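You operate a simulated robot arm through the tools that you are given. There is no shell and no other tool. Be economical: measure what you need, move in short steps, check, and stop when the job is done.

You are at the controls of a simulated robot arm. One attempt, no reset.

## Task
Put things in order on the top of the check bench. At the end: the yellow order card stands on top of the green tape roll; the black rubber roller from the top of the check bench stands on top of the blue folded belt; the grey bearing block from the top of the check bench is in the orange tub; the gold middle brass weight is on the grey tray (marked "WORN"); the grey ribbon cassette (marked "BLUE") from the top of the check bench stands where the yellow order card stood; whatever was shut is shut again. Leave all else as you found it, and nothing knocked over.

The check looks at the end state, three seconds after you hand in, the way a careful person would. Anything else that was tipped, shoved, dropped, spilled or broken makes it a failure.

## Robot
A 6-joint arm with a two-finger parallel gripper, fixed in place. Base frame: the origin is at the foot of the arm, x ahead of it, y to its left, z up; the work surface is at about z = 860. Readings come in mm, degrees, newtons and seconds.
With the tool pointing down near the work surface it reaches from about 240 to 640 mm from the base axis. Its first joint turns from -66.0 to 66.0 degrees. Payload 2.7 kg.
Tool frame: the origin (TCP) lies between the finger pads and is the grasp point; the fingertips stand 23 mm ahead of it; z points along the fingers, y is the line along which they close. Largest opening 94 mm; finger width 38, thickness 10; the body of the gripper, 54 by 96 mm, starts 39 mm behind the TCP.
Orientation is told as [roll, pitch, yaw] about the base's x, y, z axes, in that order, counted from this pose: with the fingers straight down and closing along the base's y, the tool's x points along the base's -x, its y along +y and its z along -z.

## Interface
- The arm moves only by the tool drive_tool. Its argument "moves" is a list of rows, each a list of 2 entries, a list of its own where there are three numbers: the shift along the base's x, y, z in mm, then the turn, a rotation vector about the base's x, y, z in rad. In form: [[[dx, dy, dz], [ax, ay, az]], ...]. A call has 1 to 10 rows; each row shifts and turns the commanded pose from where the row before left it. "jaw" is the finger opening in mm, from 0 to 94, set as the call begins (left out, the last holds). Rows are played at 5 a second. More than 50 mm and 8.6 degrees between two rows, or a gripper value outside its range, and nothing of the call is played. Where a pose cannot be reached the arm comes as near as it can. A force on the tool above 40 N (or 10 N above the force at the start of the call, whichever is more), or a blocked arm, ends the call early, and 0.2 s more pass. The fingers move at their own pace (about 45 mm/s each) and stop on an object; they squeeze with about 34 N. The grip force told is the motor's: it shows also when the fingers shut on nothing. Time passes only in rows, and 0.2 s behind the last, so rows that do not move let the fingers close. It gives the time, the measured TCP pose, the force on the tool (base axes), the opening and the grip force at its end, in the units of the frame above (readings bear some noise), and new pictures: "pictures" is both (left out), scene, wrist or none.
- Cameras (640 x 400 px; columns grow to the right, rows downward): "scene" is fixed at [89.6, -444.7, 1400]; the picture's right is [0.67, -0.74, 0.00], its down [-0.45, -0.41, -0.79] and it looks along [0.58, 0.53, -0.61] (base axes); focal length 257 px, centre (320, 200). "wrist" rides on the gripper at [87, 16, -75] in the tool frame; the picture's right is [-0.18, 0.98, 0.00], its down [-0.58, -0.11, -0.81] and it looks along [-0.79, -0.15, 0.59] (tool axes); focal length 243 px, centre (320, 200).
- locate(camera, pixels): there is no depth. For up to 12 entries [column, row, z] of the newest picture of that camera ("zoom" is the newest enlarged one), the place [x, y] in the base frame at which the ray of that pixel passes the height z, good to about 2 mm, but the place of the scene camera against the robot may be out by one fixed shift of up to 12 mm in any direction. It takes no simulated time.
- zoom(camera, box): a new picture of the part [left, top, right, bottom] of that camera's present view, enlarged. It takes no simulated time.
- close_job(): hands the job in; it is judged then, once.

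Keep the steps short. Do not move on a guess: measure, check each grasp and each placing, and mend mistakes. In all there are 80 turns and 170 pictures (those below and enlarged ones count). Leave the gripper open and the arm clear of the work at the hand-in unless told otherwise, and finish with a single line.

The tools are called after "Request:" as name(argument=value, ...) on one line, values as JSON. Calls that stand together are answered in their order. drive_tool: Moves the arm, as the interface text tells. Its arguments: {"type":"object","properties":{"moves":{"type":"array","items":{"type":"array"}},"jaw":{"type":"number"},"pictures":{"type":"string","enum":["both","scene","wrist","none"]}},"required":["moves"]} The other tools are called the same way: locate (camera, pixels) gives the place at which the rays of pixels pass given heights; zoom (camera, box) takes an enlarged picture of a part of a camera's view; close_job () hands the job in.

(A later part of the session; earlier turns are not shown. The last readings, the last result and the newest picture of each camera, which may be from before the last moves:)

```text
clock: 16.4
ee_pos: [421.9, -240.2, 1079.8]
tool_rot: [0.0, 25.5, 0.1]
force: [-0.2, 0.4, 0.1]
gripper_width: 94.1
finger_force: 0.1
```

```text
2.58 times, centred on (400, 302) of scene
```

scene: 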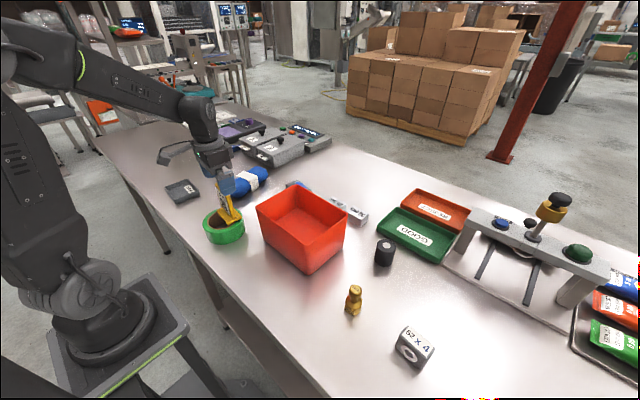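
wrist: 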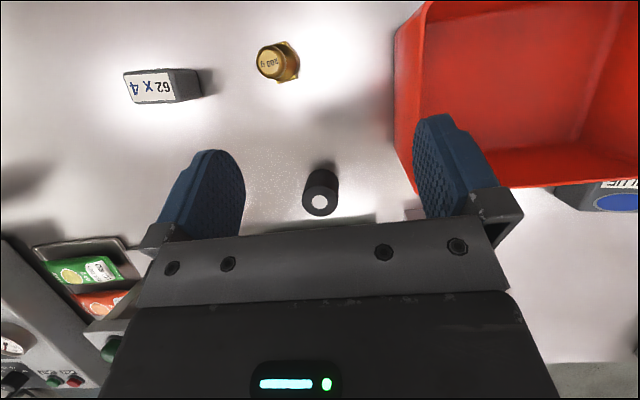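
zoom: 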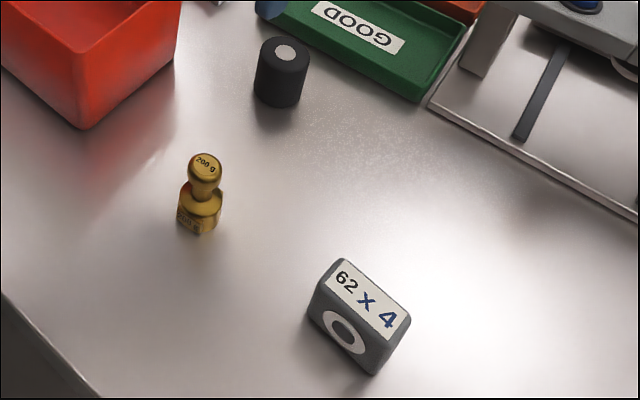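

Roller ≈ (515, -269), Ø44, top ≈ 916; weight ≈ (358, -291), top ≈ 916; block ≈ (362, -432). First the roller: go above it, tool straight down.

Request:
drive_tool(moves=[[[35, -10, 0], [0, -0.148, 0]], [[35, -10, 0], [0, -0.149, 0]], [[23, -9, -20], [0, -0.149, 0]], [[0, 0, -45], [0, 0, 0]], [[0, 0, -35], [0, 0, 0]]], pictures="both")

Request:
zoom(camera="wrist", box=[200, 0, 460, 170])

```text
clock: 17.6
ee_pos: [513.8, -268.4, 981.1]
tool_rot: [0.1, -0.1, 0.0]
force: [0.8, -0.8, 0.9]
gripper_width: 94.2
finger_force: 0.0
```

scene: 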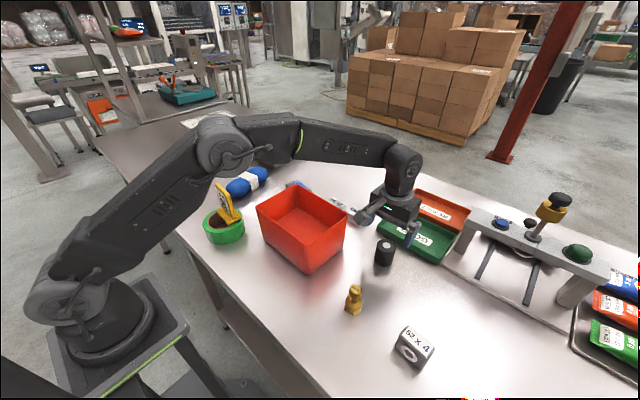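
wrist: 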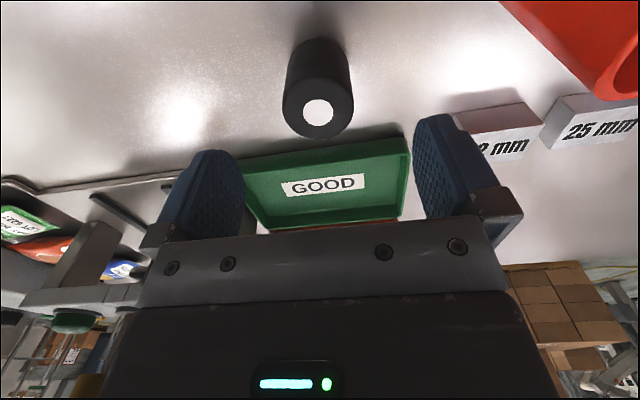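

```text
2.35 times, centred on (330, 85) of wrist
```

zoom: 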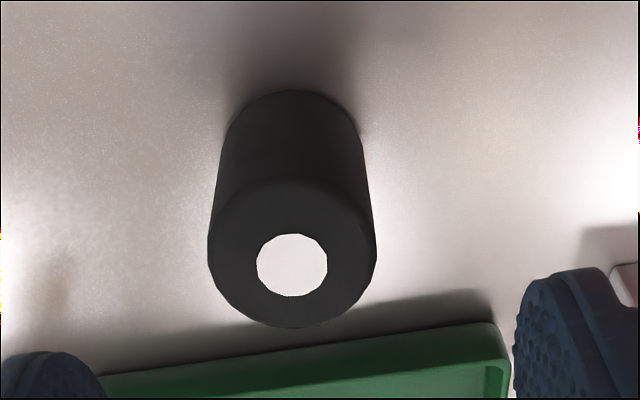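

Request:
locate(camera="zoom", pixels=[[292, 264, 910], [292, 264, 916], [208, 255, 916], [376, 250, 916], [292, 325, 916], [295, 90, 860], [225, 130, 860], [358, 125, 860], [495, 322, 880]])

```text
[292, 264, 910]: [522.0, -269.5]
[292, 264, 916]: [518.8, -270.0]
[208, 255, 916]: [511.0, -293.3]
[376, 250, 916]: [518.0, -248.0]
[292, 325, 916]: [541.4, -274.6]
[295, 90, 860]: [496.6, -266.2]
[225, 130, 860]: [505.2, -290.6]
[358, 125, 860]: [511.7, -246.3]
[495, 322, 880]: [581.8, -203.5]
```

Roller centre ≈ (518.5, -270). Correct and descend to 893.

Request:
drive_tool(moves=[[[4.5, -1.6, -30], [0, 0, 0]], [[0, 0, -30], [0, 0, 0]], [[0, 0, -28], [0, 0, 0]], [[0, 0, 0], [0, 0, 0]]], pictures="wrist")

```text
clock: 18.6
ee_pos: [518.7, -269.2, 891.6]
tool_rot: [-0.1, 0.0, 0.0]
force: [0.6, -0.2, 0.3]
gripper_width: 93.9
finger_force: 0.0
```

wrist: 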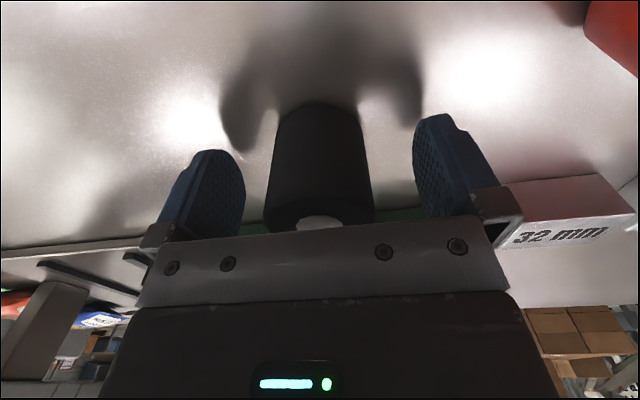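

Request:
drive_tool(jaw=34, moves=[[[0, 0, 0], [0, 0, 0]], [[0, 0, 0], [0, 0, 0]], [[0, 0, 0], [0, 0, 0]], [[0, 0, 0], [0, 0, 0]], [[0, 0, 0], [0, 0, 0]]], pictures="none")

```text
clock: 19.8
ee_pos: [517.0, -267.8, 893.2]
tool_rot: [0.1, 0.1, 0.0]
force: [-0.3, -0.2, -0.3]
gripper_width: 46.6
finger_force: 34.1
```

Gripped (46.6). Lift high and carry towards the belt.

Request:
drive_tool(moves=[[[0, 0, 40], [0, 0, 0]], [[0, 0, 45], [0, 0, 0]], [[0, 0, 45], [0, 0, 0]], [[0, 0, 45], [0, 0, 0]], [[-5, 48, 0], [0, 0, 0]], [[-5, 48, 0], [0, 0, 0]], [[-5, 48, 0], [0, 0, 0]], [[-5, 48, 0], [0, 0, 0]], [[-5, 48, 0], [0, 0, 0]], [[-5, 48, 0], [0, 0, 0]]], pictures="none")

Request:
drive_tool(moves=[[[0, 48, 0], [0, 0, 0]], [[0, 48, 0], [0, 0, 0]], [[0, 48, 0], [0, 0, 0]], [[0, 48, 0], [0, 0.1, 0]], [[0, 20, 0], [0, 0.1, 0]], [[0, 0, 0], [0, 0.1, 0]]], pictures="both")

Request:
zoom(camera="wrist", box=[220, 0, 480, 170])

Request:
zoom(camera="scene", box=[215, 150, 285, 210])

```text
clock: 22.0
ee_pos: [487.7, 18.4, 1066.9]
tool_rot: [0.2, -0.1, -0.1]
force: [-1.3, -1.0, -1.5]
gripper_width: 46.7
finger_force: 34.1
```

```text
clock: 23.4
ee_pos: [487.8, 232.2, 1068.3]
tool_rot: [0.0, 17.3, 0.2]
force: [-0.4, 0.7, -0.5]
gripper_width: 46.4
finger_force: 34.4
```

scene: 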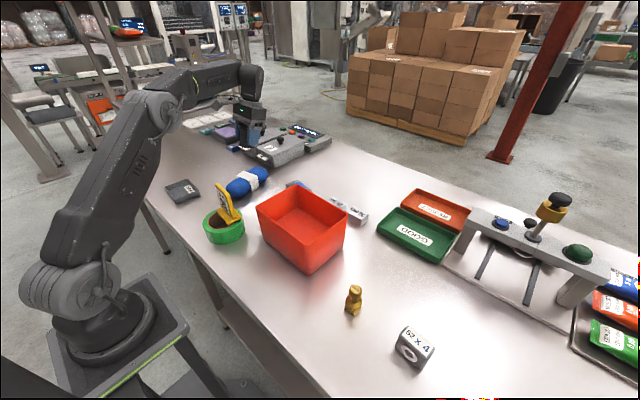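
wrist: 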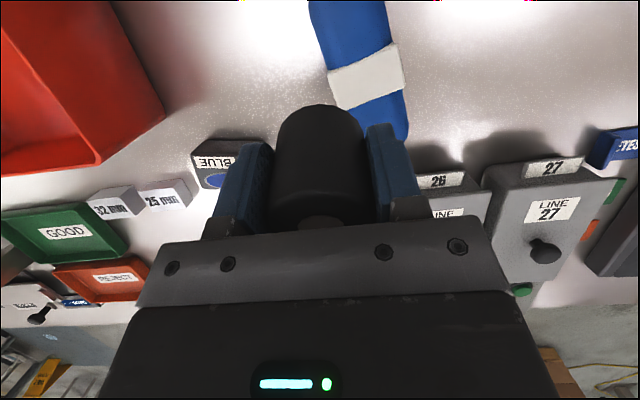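

```text
2.35 times, centred on (350, 85) of wrist
```

zoom: 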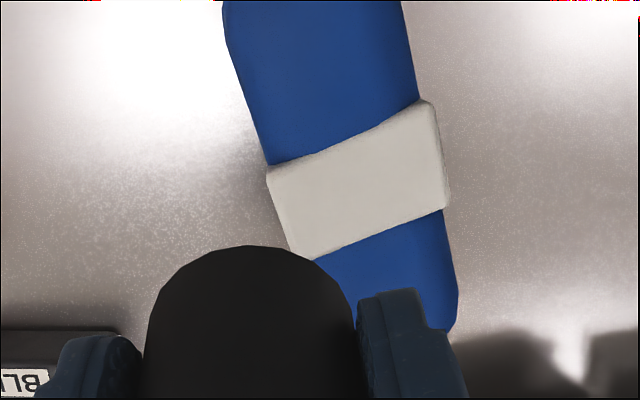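

```text
6.67 times, centred on (250, 180) of scene
```

zoom: 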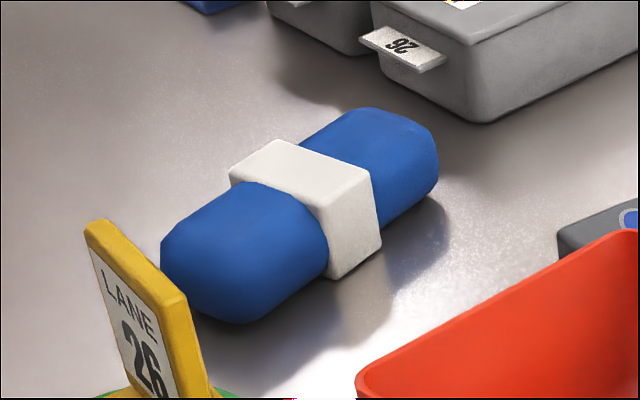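

Request:
locate(camera="wrist", pixels=[[365.7, 78.6, 900], [365.7, 78.6, 910], [365.7, 78.6, 920], [327.4, 73.1, 910], [394.7, 44.1, 910], [404, 87.1, 910], [340.6, 108.8, 910]])

Request:
locate(camera="scene", pixels=[[247, 176.2, 900], [247, 176.2, 910], [247, 176.2, 920], [236.4, 176.2, 910], [243.7, 170.9, 910], [257.9, 176.4, 910], [249.7, 181.4, 910], [251.8, 191.8, 860]])

```text
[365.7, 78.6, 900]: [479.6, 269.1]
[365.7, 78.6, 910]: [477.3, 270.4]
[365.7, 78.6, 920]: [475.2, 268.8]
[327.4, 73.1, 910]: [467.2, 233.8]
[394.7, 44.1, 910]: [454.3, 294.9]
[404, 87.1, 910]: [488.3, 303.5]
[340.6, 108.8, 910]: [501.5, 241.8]
```

```text
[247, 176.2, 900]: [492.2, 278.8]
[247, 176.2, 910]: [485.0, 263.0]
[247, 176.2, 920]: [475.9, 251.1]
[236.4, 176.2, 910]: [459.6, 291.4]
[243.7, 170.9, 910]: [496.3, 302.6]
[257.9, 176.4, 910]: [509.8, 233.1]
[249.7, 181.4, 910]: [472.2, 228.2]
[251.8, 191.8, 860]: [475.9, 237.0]
```

Belt band top: flat, centre ≈ (478, 269), z ≈ 905. I level the tool and come over it.

Request:
drive_tool(moves=[[[-5, 20, 0], [0, -0.1, 0]], [[-5, 17, 0], [0, -0.1, 0]], [[0, 0, -30], [0, -0.1, 0]], [[0, 0, -40], [0, 0, 0]], [[0, 0, -30], [0, 0, 0]], [[0, 0, 0], [0, 0, 0]]], pictures="both")

Request:
zoom(camera="wrist", box=[220, 0, 480, 170])

Request:
zoom(camera="scene", box=[215, 140, 285, 200])

```text
clock: 24.8
ee_pos: [479.1, 267.1, 968.1]
tool_rot: [0.2, 0.0, -0.1]
force: [0.5, 0.0, -1.0]
gripper_width: 46.5
finger_force: 33.8
```

scene: 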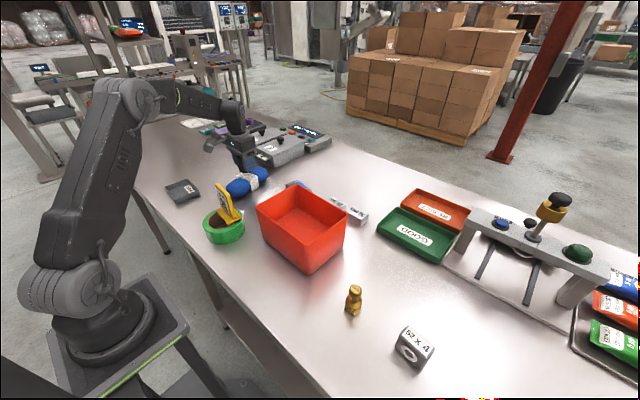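
wrist: 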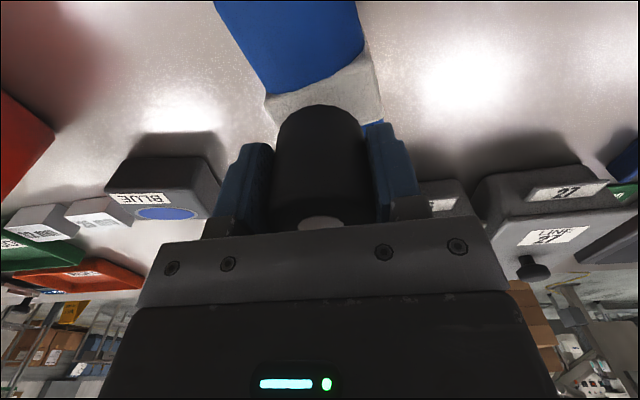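

```text
2.35 times, centred on (350, 85) of wrist
```

zoom: 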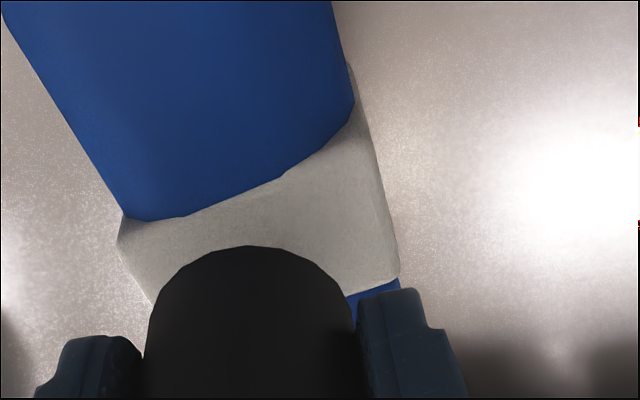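

```text
6.67 times, centred on (250, 170) of scene
```

zoom: 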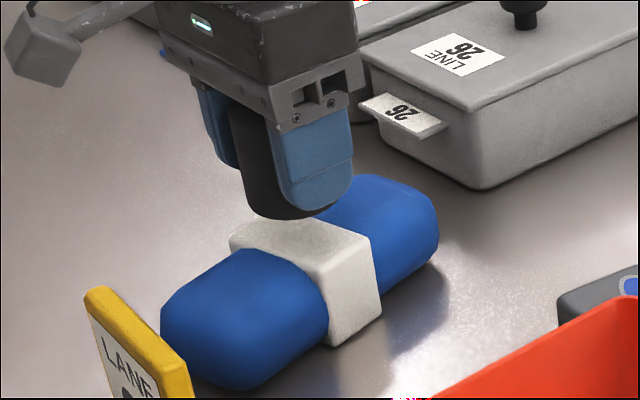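

Over the band. Lower, then creep to contact.

Request:
drive_tool(moves=[[[-1, 2, -22], [0, 0, 0]], [[0, 0, -3], [0, 0, 0]], [[0, 0, -2], [0, 0, 0]], [[0, 0, -1], [0, 0, 0]], [[0, 0, 0], [0, 0, 0]]], pictures="none")

Request:
zoom(camera="scene", box=[215, 140, 285, 200])

```text
clock: 26.1
ee_pos: [478.4, 271.9, 943.0]
tool_rot: [0.2, -0.3, 0.0]
force: [-1.8, 0.0, 4.9]
gripper_width: 46.6
finger_force: 34.7
stopped in row 5: the force on the tool passed its limit (the readings are from after the stop); the commanded pose is now the measured one
```

```text
6.67 times, centred on (250, 170) of scene
```

zoom: 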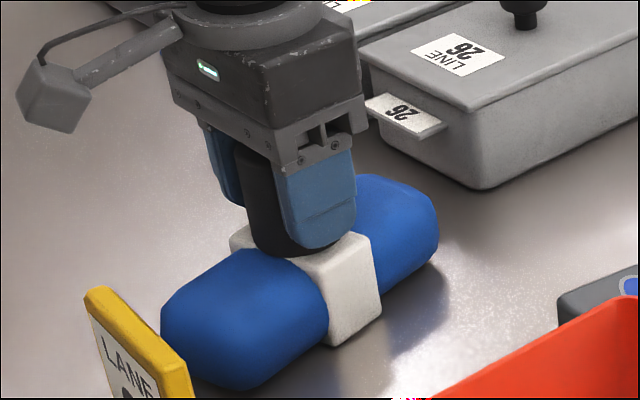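

Contact made, 5 N left. Open and rise.

Request:
drive_tool(jaw=75, moves=[[[0, 0, 0], [0, 0, 0]], [[0, 0, 0], [0, 0, 0]], [[0, 0, 30], [0, 0, 0]], [[0, 0, 40], [0, 0, 0]], [[0, 0, 40], [0, 0, 0]]], pictures="wrist")

Request:
zoom(camera="scene", box=[215, 130, 285, 200])

```text
clock: 27.3
ee_pos: [477.6, 273.2, 1052.7]
tool_rot: [0.2, -0.3, 0.0]
force: [0.5, 0.4, 0.9]
gripper_width: 74.9
finger_force: 0.0
```

wrist: 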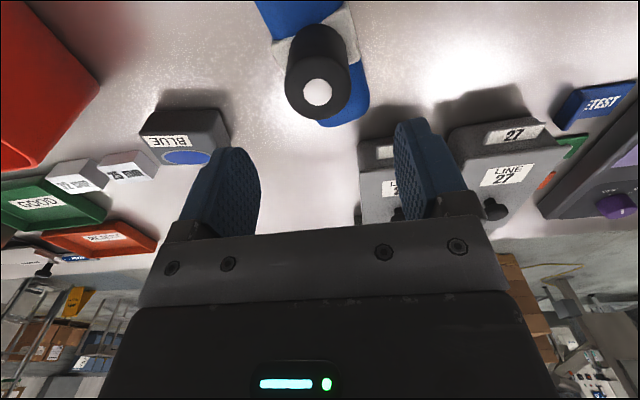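

```text
5.71 times, centred on (250, 165) of scene
```

zoom: 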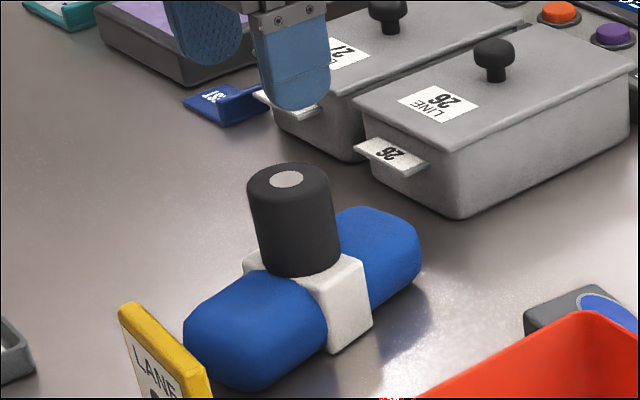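

Roller stands on the belt. Now I look at the WORN tray from above.

Request:
drive_tool(jaw=94, moves=[[[-35, 25, 15], [0, 0.149, 0]], [[-35, 25, 15], [0, 0.149, 0]], [[-35, 25, 0], [0, 0.149, 0]], [[-32, 22, 0], [0, 0, 0]]], pictures="wrist")

Request:
zoom(camera="wrist", box=[220, 0, 480, 170])

```text
clock: 28.3
ee_pos: [341.1, 367.2, 1083.9]
tool_rot: [0.2, 25.6, 0.1]
force: [0.7, -0.1, 0.2]
gripper_width: 93.8
finger_force: 0.0
```

wrist: 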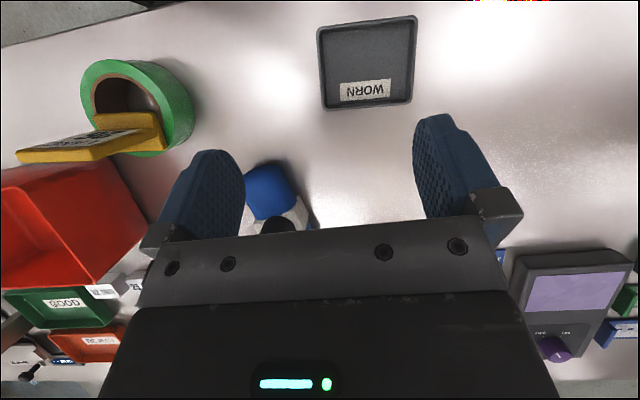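

```text
2.35 times, centred on (350, 85) of wrist
```

zoom: 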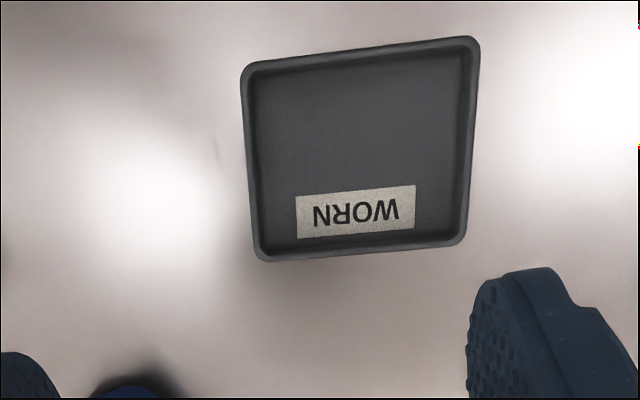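

Request:
locate(camera="zoom", pixels=[[242, 66, 872], [478, 40, 872], [467, 243, 872], [257, 261, 872], [262, 82, 864], [460, 60, 864], [450, 228, 864], [270, 237, 864], [358, 150, 864]])

Request:
zoom(camera="scene", box=[155, 170, 215, 210])

```text
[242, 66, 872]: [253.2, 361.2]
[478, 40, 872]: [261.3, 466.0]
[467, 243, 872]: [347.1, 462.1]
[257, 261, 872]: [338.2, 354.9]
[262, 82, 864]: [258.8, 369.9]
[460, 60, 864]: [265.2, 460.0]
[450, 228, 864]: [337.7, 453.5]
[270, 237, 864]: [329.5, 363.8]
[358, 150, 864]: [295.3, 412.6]
```

```text
10.00 times, centred on (185, 190) of scene
```

zoom: 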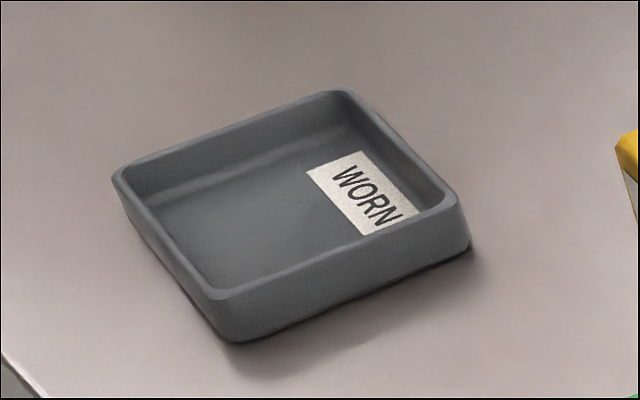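

Tray interior centre ≈ (298, 412), floor ≈ 864. Now back to the weight, travelling high.

Request:
drive_tool(moves=[[[5, -48, 0], [0, -0.149, 0]], [[5, -48, 0], [0, -0.149, 0]], [[5, -48, 0], [0, -0.149, 0]], [[5, -48, 0], [0, 0, 0]], [[0, -48, 0], [0, 0, 0]], [[0, -48, 0], [0, 0, 0]], [[0, -48, 0], [0, 0, 0]], [[0, -48, 0], [0, 0, 0]], [[0, -48, 0], [0, 0, 0]], [[0, -48, 0], [0, 0, 0]]], pictures="none")

Request:
drive_tool(moves=[[[0, -48, 0], [0, 0, 0]], [[0, -48, 0], [0, 0, 0]], [[0, -48, 0], [0, 0, 0]], [[-2, -36, -10], [0, 0, 0]], [[0, 0, -45], [0, 0, 0]], [[0, 0, -45], [0, 0, 0]]], pictures="both")

Request:
zoom(camera="wrist", box=[220, 0, 420, 140])

```text
clock: 30.5
ee_pos: [359.0, -111.6, 1081.7]
tool_rot: [0.2, -0.1, 0.1]
force: [0.8, -0.6, -0.6]
gripper_width: 94.2
finger_force: 0.0
```

```text
clock: 31.9
ee_pos: [359.7, -291.3, 981.8]
tool_rot: [0.1, -0.3, 0.1]
force: [0.0, 0.6, -0.4]
gripper_width: 93.9
finger_force: 0.0
```

scene: 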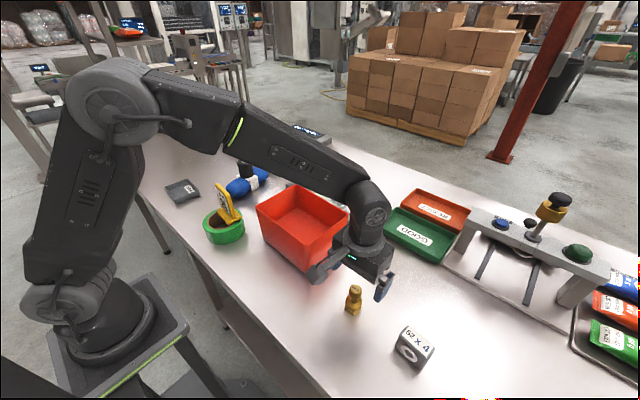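
wrist: 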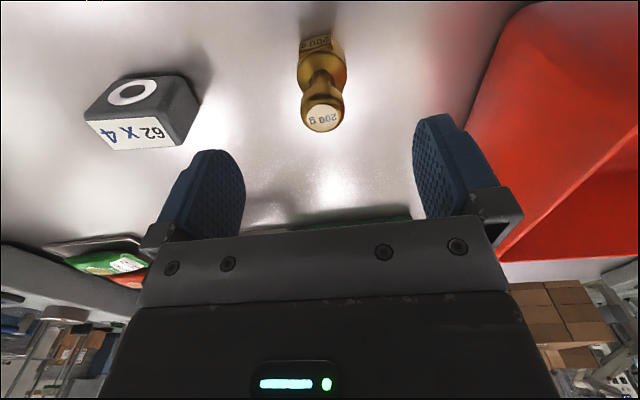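

```text
2.86 times, centred on (320, 70) of wrist
```

zoom: 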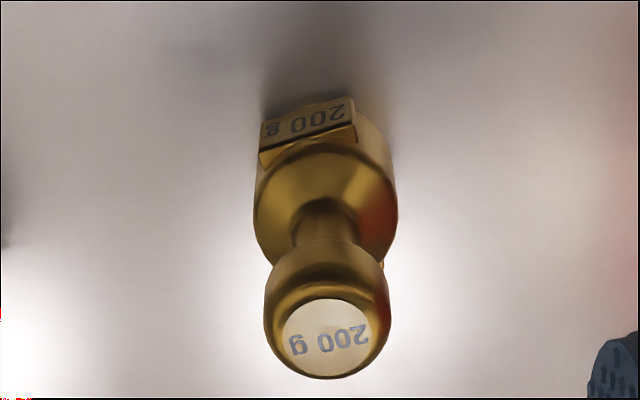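

Request:
locate(camera="zoom", pixels=[[326, 338, 920], [326, 338, 926], [263, 300, 912], [390, 300, 912], [252, 200, 880], [398, 200, 880], [325, 185, 888], [315, 98, 860]])

Request:
locate(camera="wrist", pixels=[[497, 70, 920], [470, 110, 920]])

```text
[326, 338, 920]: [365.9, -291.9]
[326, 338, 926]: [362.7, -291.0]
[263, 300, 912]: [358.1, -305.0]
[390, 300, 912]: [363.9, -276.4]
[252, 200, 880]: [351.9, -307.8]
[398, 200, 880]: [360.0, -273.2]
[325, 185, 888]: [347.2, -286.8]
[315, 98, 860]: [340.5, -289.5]
```

```text
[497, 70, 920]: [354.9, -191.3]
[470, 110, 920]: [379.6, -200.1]
```

Request:
locate(camera="scene", pixels=[[355.8, 288.5, 910], [355.8, 288.5, 918], [355.8, 288.5, 926], [355.5, 292.5, 905], [355.5, 292.5, 912], [353.5, 304, 880], [353.5, 304, 890]])

Request:
drive_tool(moves=[[[-0.5, 0, -35], [0, 0, 0]], [[0, 0, -32], [0, 0, 0]], [[0, 0, 0], [0, 0, 0]]], pictures="wrist")

Request:
zoom(camera="scene", box=[325, 240, 395, 325])

```text
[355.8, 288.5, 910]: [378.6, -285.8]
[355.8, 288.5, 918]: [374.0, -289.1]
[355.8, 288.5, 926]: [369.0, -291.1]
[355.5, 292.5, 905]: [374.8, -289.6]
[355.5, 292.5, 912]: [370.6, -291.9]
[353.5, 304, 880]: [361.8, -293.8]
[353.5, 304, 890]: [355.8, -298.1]
```

```text
clock: 32.7
ee_pos: [358.6, -290.7, 913.4]
tool_rot: [0.1, -0.3, 0.1]
force: [-0.1, -0.2, 0.1]
gripper_width: 93.9
finger_force: 0.2
```

wrist: 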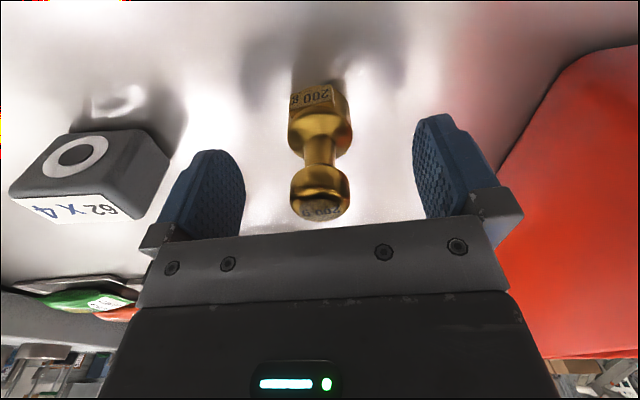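

```text
4.71 times, centred on (360, 282) of scene
```

zoom: 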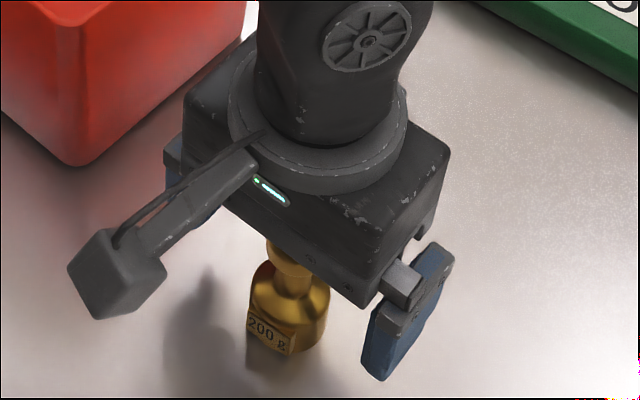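

The knob (equator ≈ 915) is between the fingers. Close on it.

Request:
drive_tool(jaw=18, moves=[[[0, 0, 0], [0, 0, 0]], [[0, 0, 0], [0, 0, 0]], [[0, 0, 0], [0, 0, 0]], [[0, 0, 0], [0, 0, 0]], [[0, 0, 0], [0, 0, 0]]], pictures="none")

Request:
drive_tool(moves=[[[0, 0, 20], [0, 0, 0]], [[0, 0, 40], [0, 0, 0]], [[0, 0, 45], [0, 0, 0]], [[0, 0, 45], [0, 0, 0]], [[0, 0, 40], [0, 0, 0]]], pictures="both")

```text
clock: 33.9
ee_pos: [358.9, -290.4, 915.3]
tool_rot: [0.3, -0.3, 0.0]
force: [0.9, 0.0, 0.2]
gripper_width: 27.4
finger_force: 34.1
```

```text
clock: 35.1
ee_pos: [361.8, -293.3, 1105.2]
tool_rot: [0.2, -0.2, 0.0]
force: [0.0, 0.0, -1.9]
gripper_width: 27.5
finger_force: 34.0
```

scene: 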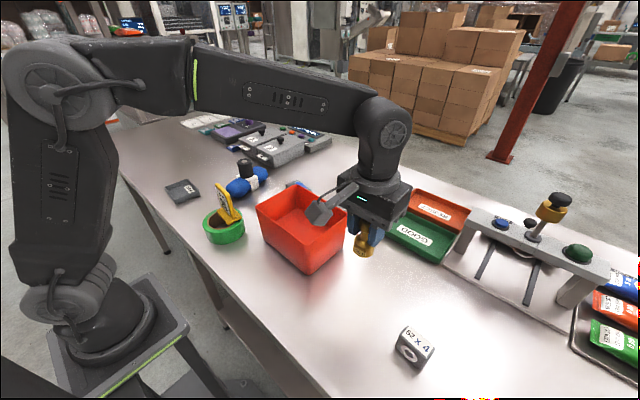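
wrist: 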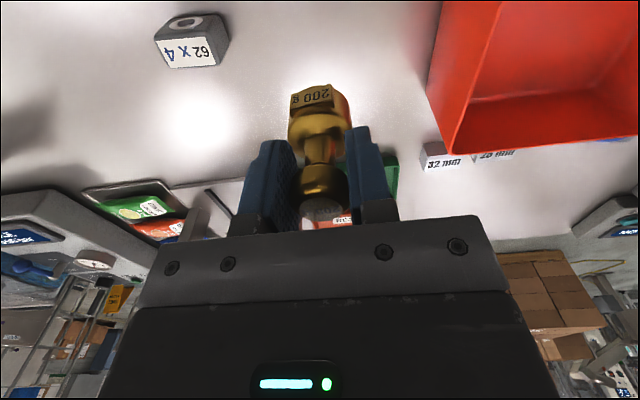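

Held (27.5). Carry at height to the WORN tray.

Request:
drive_tool(moves=[[[5, 47, 0], [0, 0, 0]], [[5, 47, 0], [0, 0, 0]], [[5, 47, 0], [0, 0, 0]], [[5, 47, 0], [0, 0, 0]], [[0, 47, 0], [0, 0, 0]], [[0, 47, 0], [0, 0, 0]], [[0, 47, 0], [0, 0, 0]], [[0, 47, 0], [0, 0, 0]], [[0, 47, 0], [0, 0, 0]], [[0, 47, 0], [0, 0, 0]]], pictures="none")

Request:
drive_tool(moves=[[[-14, 47, 0], [0, 0, 0]], [[-14, 47, 0], [0, 0, 0]], [[-14, 47, 0], [0, 0, 0]], [[-14, 47, 0], [0, 0, 0]], [[-14, 44, 0], [0, 0, 0]], [[-13, 0, -40], [0, 0, 0]], [[0, 0, -45], [0, 0, 0]], [[0, 0, 0], [0, 0, 0]]], pictures="both")

Request:
zoom(camera="wrist", box=[220, 0, 460, 160])

Request:
zoom(camera="scene", box=[145, 130, 235, 210])

```text
clock: 37.3
ee_pos: [378.8, 179.2, 1106.1]
tool_rot: [0.2, -0.3, 0.0]
force: [-0.2, 0.3, -1.7]
gripper_width: 27.3
finger_force: 33.8
```

```text
clock: 39.1
ee_pos: [296.3, 406.8, 1018.1]
tool_rot: [0.2, -0.4, 0.0]
force: [-0.2, -0.1, -2.1]
gripper_width: 27.3
finger_force: 34.4
```

scene: 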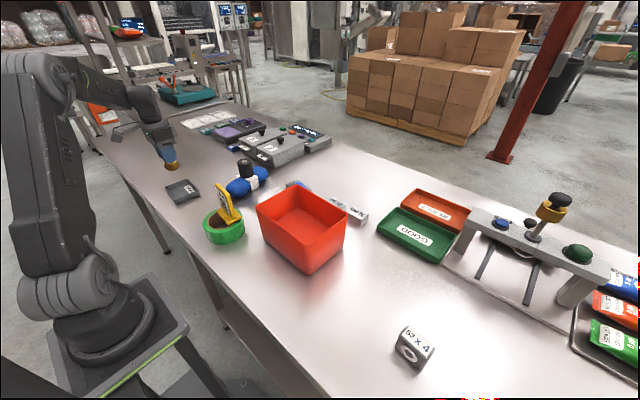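
wrist: 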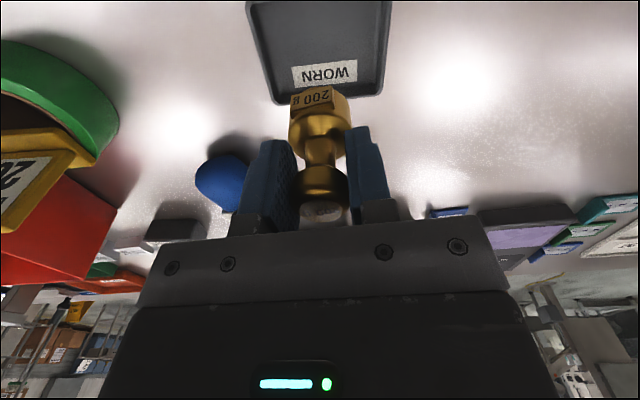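

```text
2.50 times, centred on (340, 80) of wrist
```

zoom: 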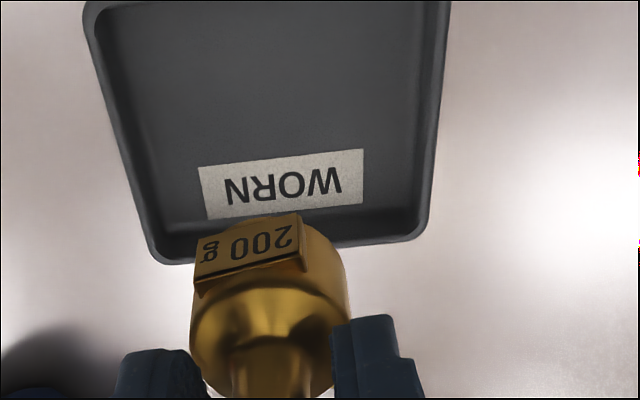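

```text
5.00 times, centred on (190, 170) of scene
```

zoom: 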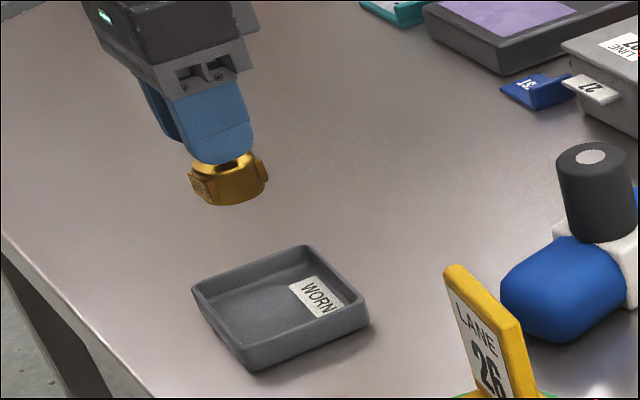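

Shift +4 in y, lower to 928, then creep.

Request:
drive_tool(moves=[[[1, 4, -45], [0, 0, 0]], [[0, 0, -45], [0, 0, 0]], [[0, 0, 0], [0, 0, 0]]], pictures="wrist")

Request:
zoom(camera="scene", box=[145, 130, 235, 210])

```text
clock: 39.9
ee_pos: [299.4, 411.0, 928.8]
tool_rot: [0.2, -0.3, 0.1]
force: [-0.1, 0.7, -2.3]
gripper_width: 27.4
finger_force: 33.8
```

wrist: 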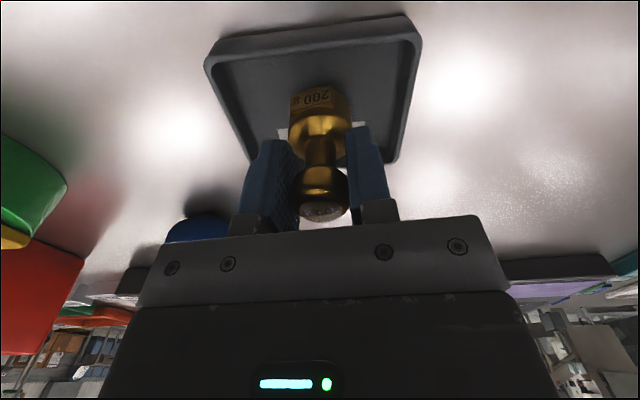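

```text
5.00 times, centred on (190, 170) of scene
```

zoom: 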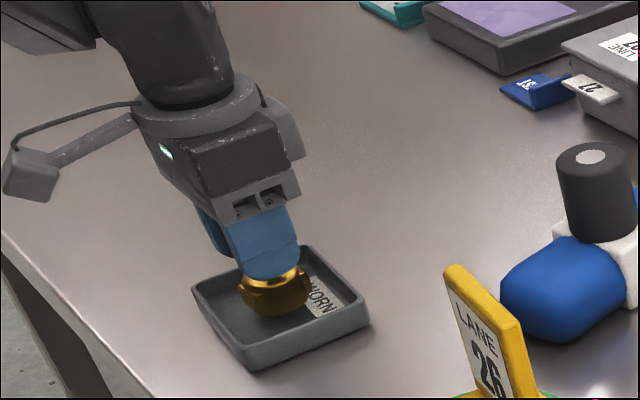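

Request:
drive_tool(moves=[[[0, 0, -6], [0, 0, 0]], [[0, 0, -2], [0, 0, 0]], [[0, 0, -1.5], [0, 0, 0]], [[0, 0, -1.5], [0, 0, 0]], [[0, 0, 0], [0, 0, 0]]], pictures="none")

```text
clock: 41.1
ee_pos: [298.1, 413.8, 919.5]
tool_rot: [0.4, -0.3, 0.1]
force: [-2.1, -3.1, 14.1]
gripper_width: 27.2
finger_force: 34.0
```

Contact at 919.5 as expected. Ease, open and rise.

Request:
drive_tool(moves=[[[0, 0, 0.5], [0, 0, 0]], [[0, 0, 0], [0, 0, 0]]], pictures="none")

Request:
drive_tool(jaw=60, moves=[[[0, 0, 0], [0, 0, 0]], [[0, 0, 0], [0, 0, 0]], [[0, 0, 30], [0, 0, 0]], [[0, 0, 45], [0, 0, 0]], [[0, 0, 45], [0, 0, 0]], [[0, 0, 45], [0, 0, 0]]], pictures="wrist")

Request:
zoom(camera="scene", box=[145, 130, 235, 210])

```text
clock: 41.7
ee_pos: [297.9, 413.5, 919.2]
tool_rot: [0.4, -0.4, 0.1]
force: [-0.2, -2.5, 15.9]
gripper_width: 27.2
finger_force: 33.9
```

```text
clock: 43.1
ee_pos: [297.9, 414.0, 1087.2]
tool_rot: [0.1, -0.1, 0.1]
force: [0.4, 0.8, -0.5]
gripper_width: 60.1
finger_force: 0.0
```

wrist: 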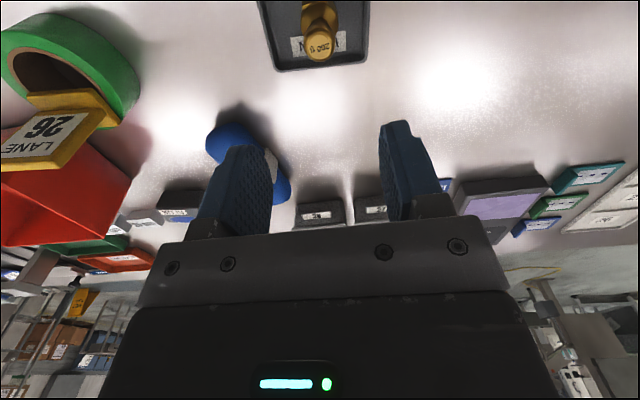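

```text
5.00 times, centred on (190, 170) of scene
```

zoom: 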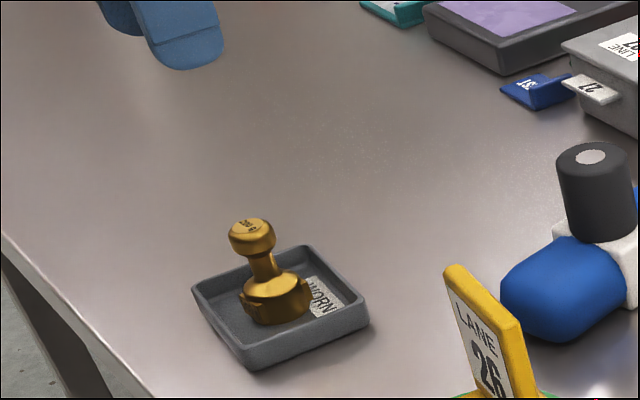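

Weight stands in the tray. Next the cassette: go above it, turning the tool +81° to grip its 53 mm side.

Request:
drive_tool(jaw=94, moves=[[[28, -33, 0], [0, 0, 0.1414]], [[28, -33, 0], [0, 0, 0.1414]], [[28, -33, 0], [0, 0, 0.1414]], [[28, -33, 0], [0, 0, 0.1414]], [[28, -33, 0], [0, 0, 0.1414]], [[28, -33, 0], [0, 0, 0.1414]], [[28, -33, 0], [0, 0, 0.1414]], [[28, -33, 0], [0, 0, 0.1414]], [[25, -33, 0], [0, 0, 0.1414]], [[15, -28, 0], [0, 0, 0.1414]]], pictures="none")

Request:
drive_tool(moves=[[[0, 0, -45], [0, 0, 0]], [[0, 0, -45], [0, 0, 0]], [[0, 0, -20], [0, 0, 0]]], pictures="both")

Request:
zoom(camera="wrist", box=[220, 0, 440, 150])

```text
clock: 45.3
ee_pos: [562.1, 88.5, 1085.0]
tool_rot: [0.1, -0.2, 81.2]
force: [-0.7, -0.3, 0.7]
gripper_width: 94.1
finger_force: 0.0
```

```text
clock: 46.1
ee_pos: [561.3, 89.0, 974.4]
tool_rot: [0.2, -0.2, 81.1]
force: [-0.2, 0.0, -0.1]
gripper_width: 94.1
finger_force: 0.0
```

scene: 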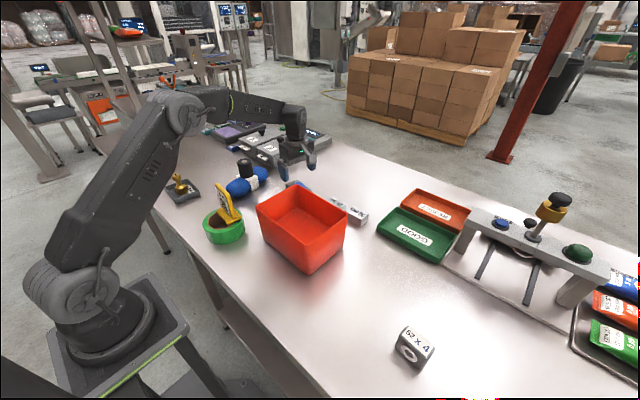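
wrist: 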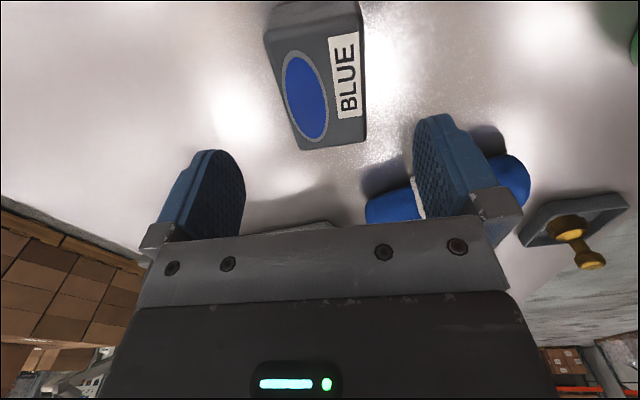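

```text
2.67 times, centred on (330, 75) of wrist
```

zoom: 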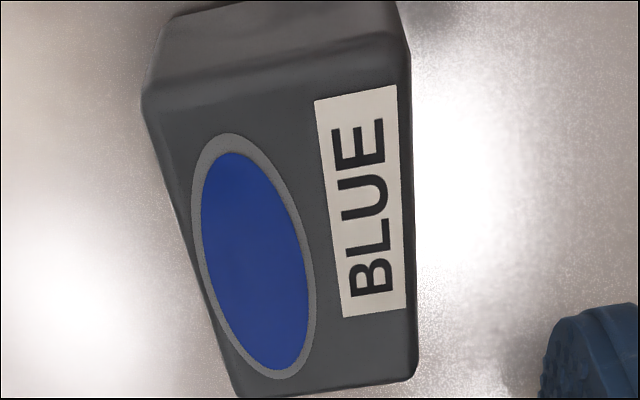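

Request:
locate(camera="zoom", pixels=[[143, 100, 895], [411, 45, 895], [416, 377, 895], [240, 397, 895], [143, 100, 900], [411, 45, 900], [416, 377, 900], [240, 397, 900], [152, 30, 860], [398, 3, 860]])

```text
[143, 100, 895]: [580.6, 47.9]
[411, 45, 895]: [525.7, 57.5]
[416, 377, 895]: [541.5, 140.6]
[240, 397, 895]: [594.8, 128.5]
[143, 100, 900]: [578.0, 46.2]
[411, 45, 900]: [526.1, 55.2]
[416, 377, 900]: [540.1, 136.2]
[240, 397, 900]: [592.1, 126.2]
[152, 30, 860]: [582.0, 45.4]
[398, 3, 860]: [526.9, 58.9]
```

Cassette centre ≈ (560.5, 93), angle ≈ -10.3°. Correct and descend to 887.

Request:
drive_tool(moves=[[[-0.5, 4, -30], [0, 0, -0.022]], [[0, 0, -30], [0, 0, 0]], [[0, 0, -27], [0, 0, 0]], [[0, 0, 0], [0, 0, 0]]], pictures="both")

```text
clock: 47.1
ee_pos: [561.4, 93.9, 886.4]
tool_rot: [0.2, -0.3, 79.8]
force: [-0.4, 0.6, 0.3]
gripper_width: 93.7
finger_force: 0.0
```

scene: 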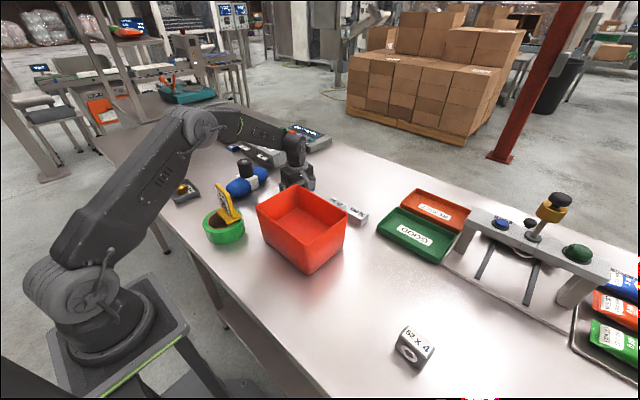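
wrist: 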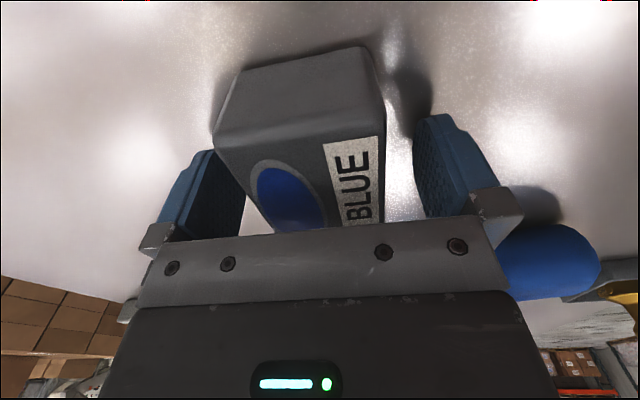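

Cassette between the fingers. Close.

Request:
drive_tool(jaw=42, moves=[[[0, 0, 0], [0, 0, 0]], [[0, 0, 0], [0, 0, 0]], [[0, 0, 0], [0, 0, 0]], [[0, 0, 0], [0, 0, 0]], [[0, 0, 0], [0, 0, 0]]], pictures="wrist")

```text
clock: 48.3
ee_pos: [561.9, 94.1, 887.5]
tool_rot: [0.2, -0.3, 79.8]
force: [-0.1, -1.3, 0.1]
gripper_width: 54.7
finger_force: 33.5
```

wrist: 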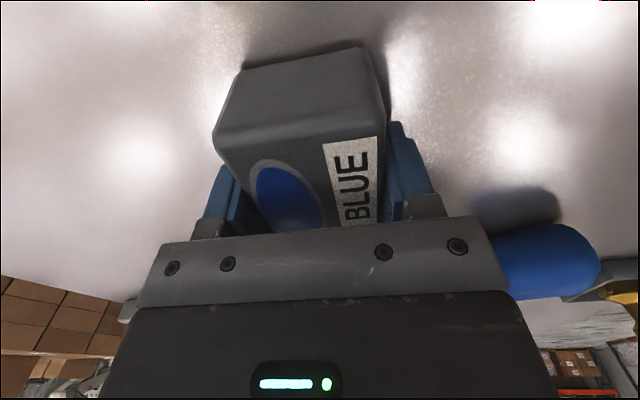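

Gripped (54.7). Lift and carry to the card's old spot (279, -190).

Request:
drive_tool(moves=[[[0, 0, 45], [0, 0, 0]], [[0, 0, 45], [0, 0, 0]], [[0, 0, 45], [0, 0, 0]], [[-20, -45, 0], [0, 0, 0]], [[-20, -45, 0], [0, 0, 0.07]], [[-45, -20, 0], [0, 0, 0]], [[-35, -35, 0], [0, 0, 0]], [[-35, -35, 0], [0, 0, 0]], [[-35, -35, 0], [0, 0, 0]], [[-35, -35, 0], [0, 0, 0]]], pictures="none")

Request:
drive_tool(moves=[[[-35, -30, 0], [0, 0, 0]], [[-22, -5, -30], [0, 0, 0]], [[0, 0, -40], [0, 0, 0]], [[0, 0, 0], [0, 0, 0]]], pictures="both")

```text
clock: 50.5
ee_pos: [337.2, -159.7, 1022.3]
tool_rot: [0.3, -0.3, 83.8]
force: [-0.5, -0.3, -1.0]
gripper_width: 54.6
finger_force: 34.5
```

```text
clock: 51.5
ee_pos: [280.1, -193.2, 952.8]
tool_rot: [0.2, -0.3, 83.8]
force: [1.0, 0.8, -0.9]
gripper_width: 54.6
finger_force: 33.8
```

scene: 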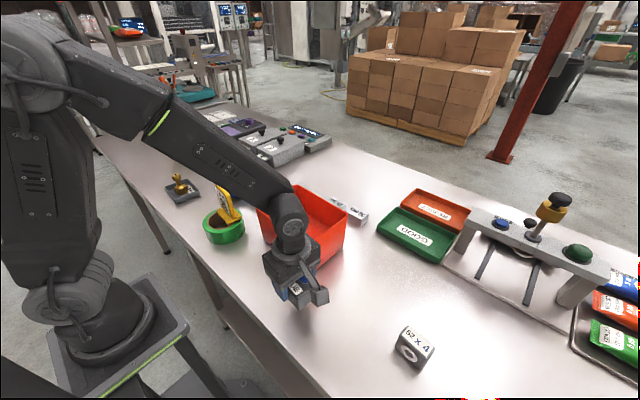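
wrist: 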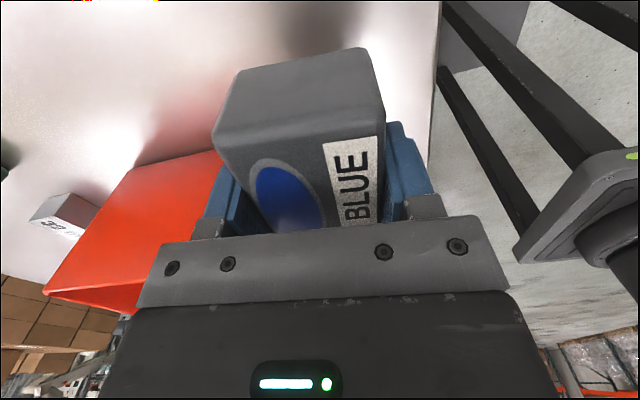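

Aligned; shift +3 in y and lower.

Request:
drive_tool(moves=[[[0, 3, -30], [0, 0, 0]], [[0, 0, -30], [0, 0, 0]], [[0, 0, -3], [0, 0, 0]], [[0, 0, -2], [0, 0, 0]], [[0, 0, -1], [0, 0, 0]], [[0, 0, 0], [0, 0, 0]]], pictures="scene")

```text
clock: 52.9
ee_pos: [279.9, -190.0, 886.8]
tool_rot: [0.1, -0.2, 83.8]
force: [-3.4, -0.4, 10.6]
gripper_width: 54.6
finger_force: 33.8
```

scene: 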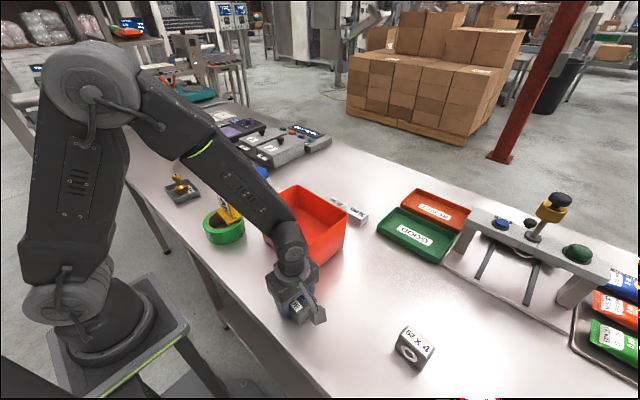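

Contact at 886.8 with 10 N. Open to 80 and rise.

Request:
drive_tool(jaw=78, moves=[[[0, 0, 0], [0, 0, 0]], [[0, 0, 0], [0, 0, 0]], [[0, 0, 30], [0, 0, 0]], [[0, 0, 45], [0, 0, 0]], [[0, 0, 45], [0, 0, 0]], [[0, 0, 45], [0, 0, 0]]], pictures="both")

Request:
zoom(camera="scene", box=[250, 250, 350, 340])

```text
clock: 54.3
ee_pos: [280.1, -187.9, 1051.5]
tool_rot: [0.2, -0.3, 83.8]
force: [-0.3, 0.5, 0.7]
gripper_width: 78.2
finger_force: 0.0
```

scene: 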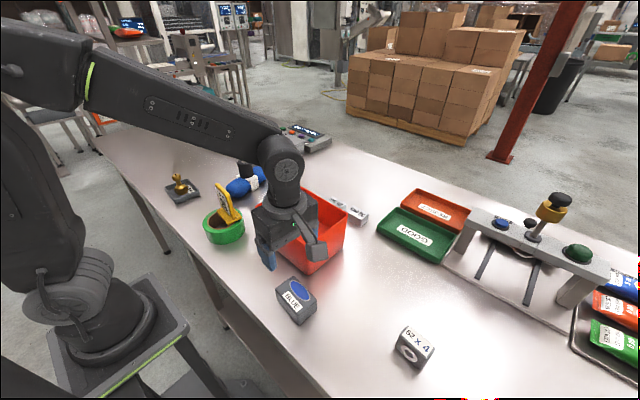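
wrist: 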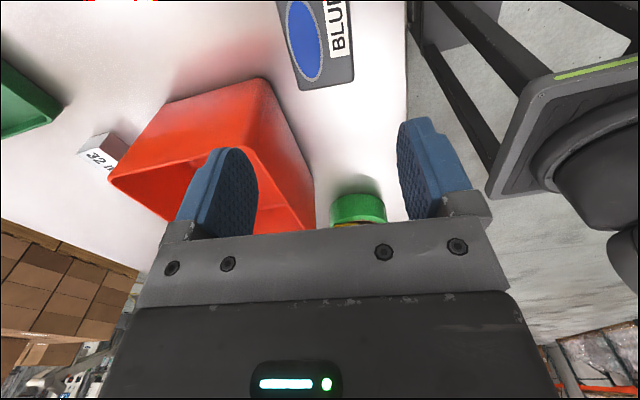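

```text
4.44 times, centred on (300, 295) of scene
```

zoom: 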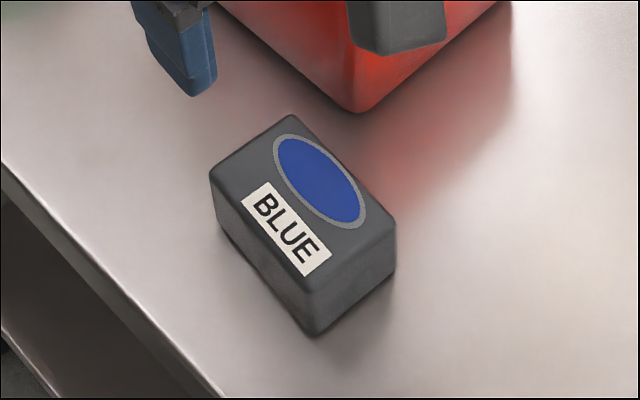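

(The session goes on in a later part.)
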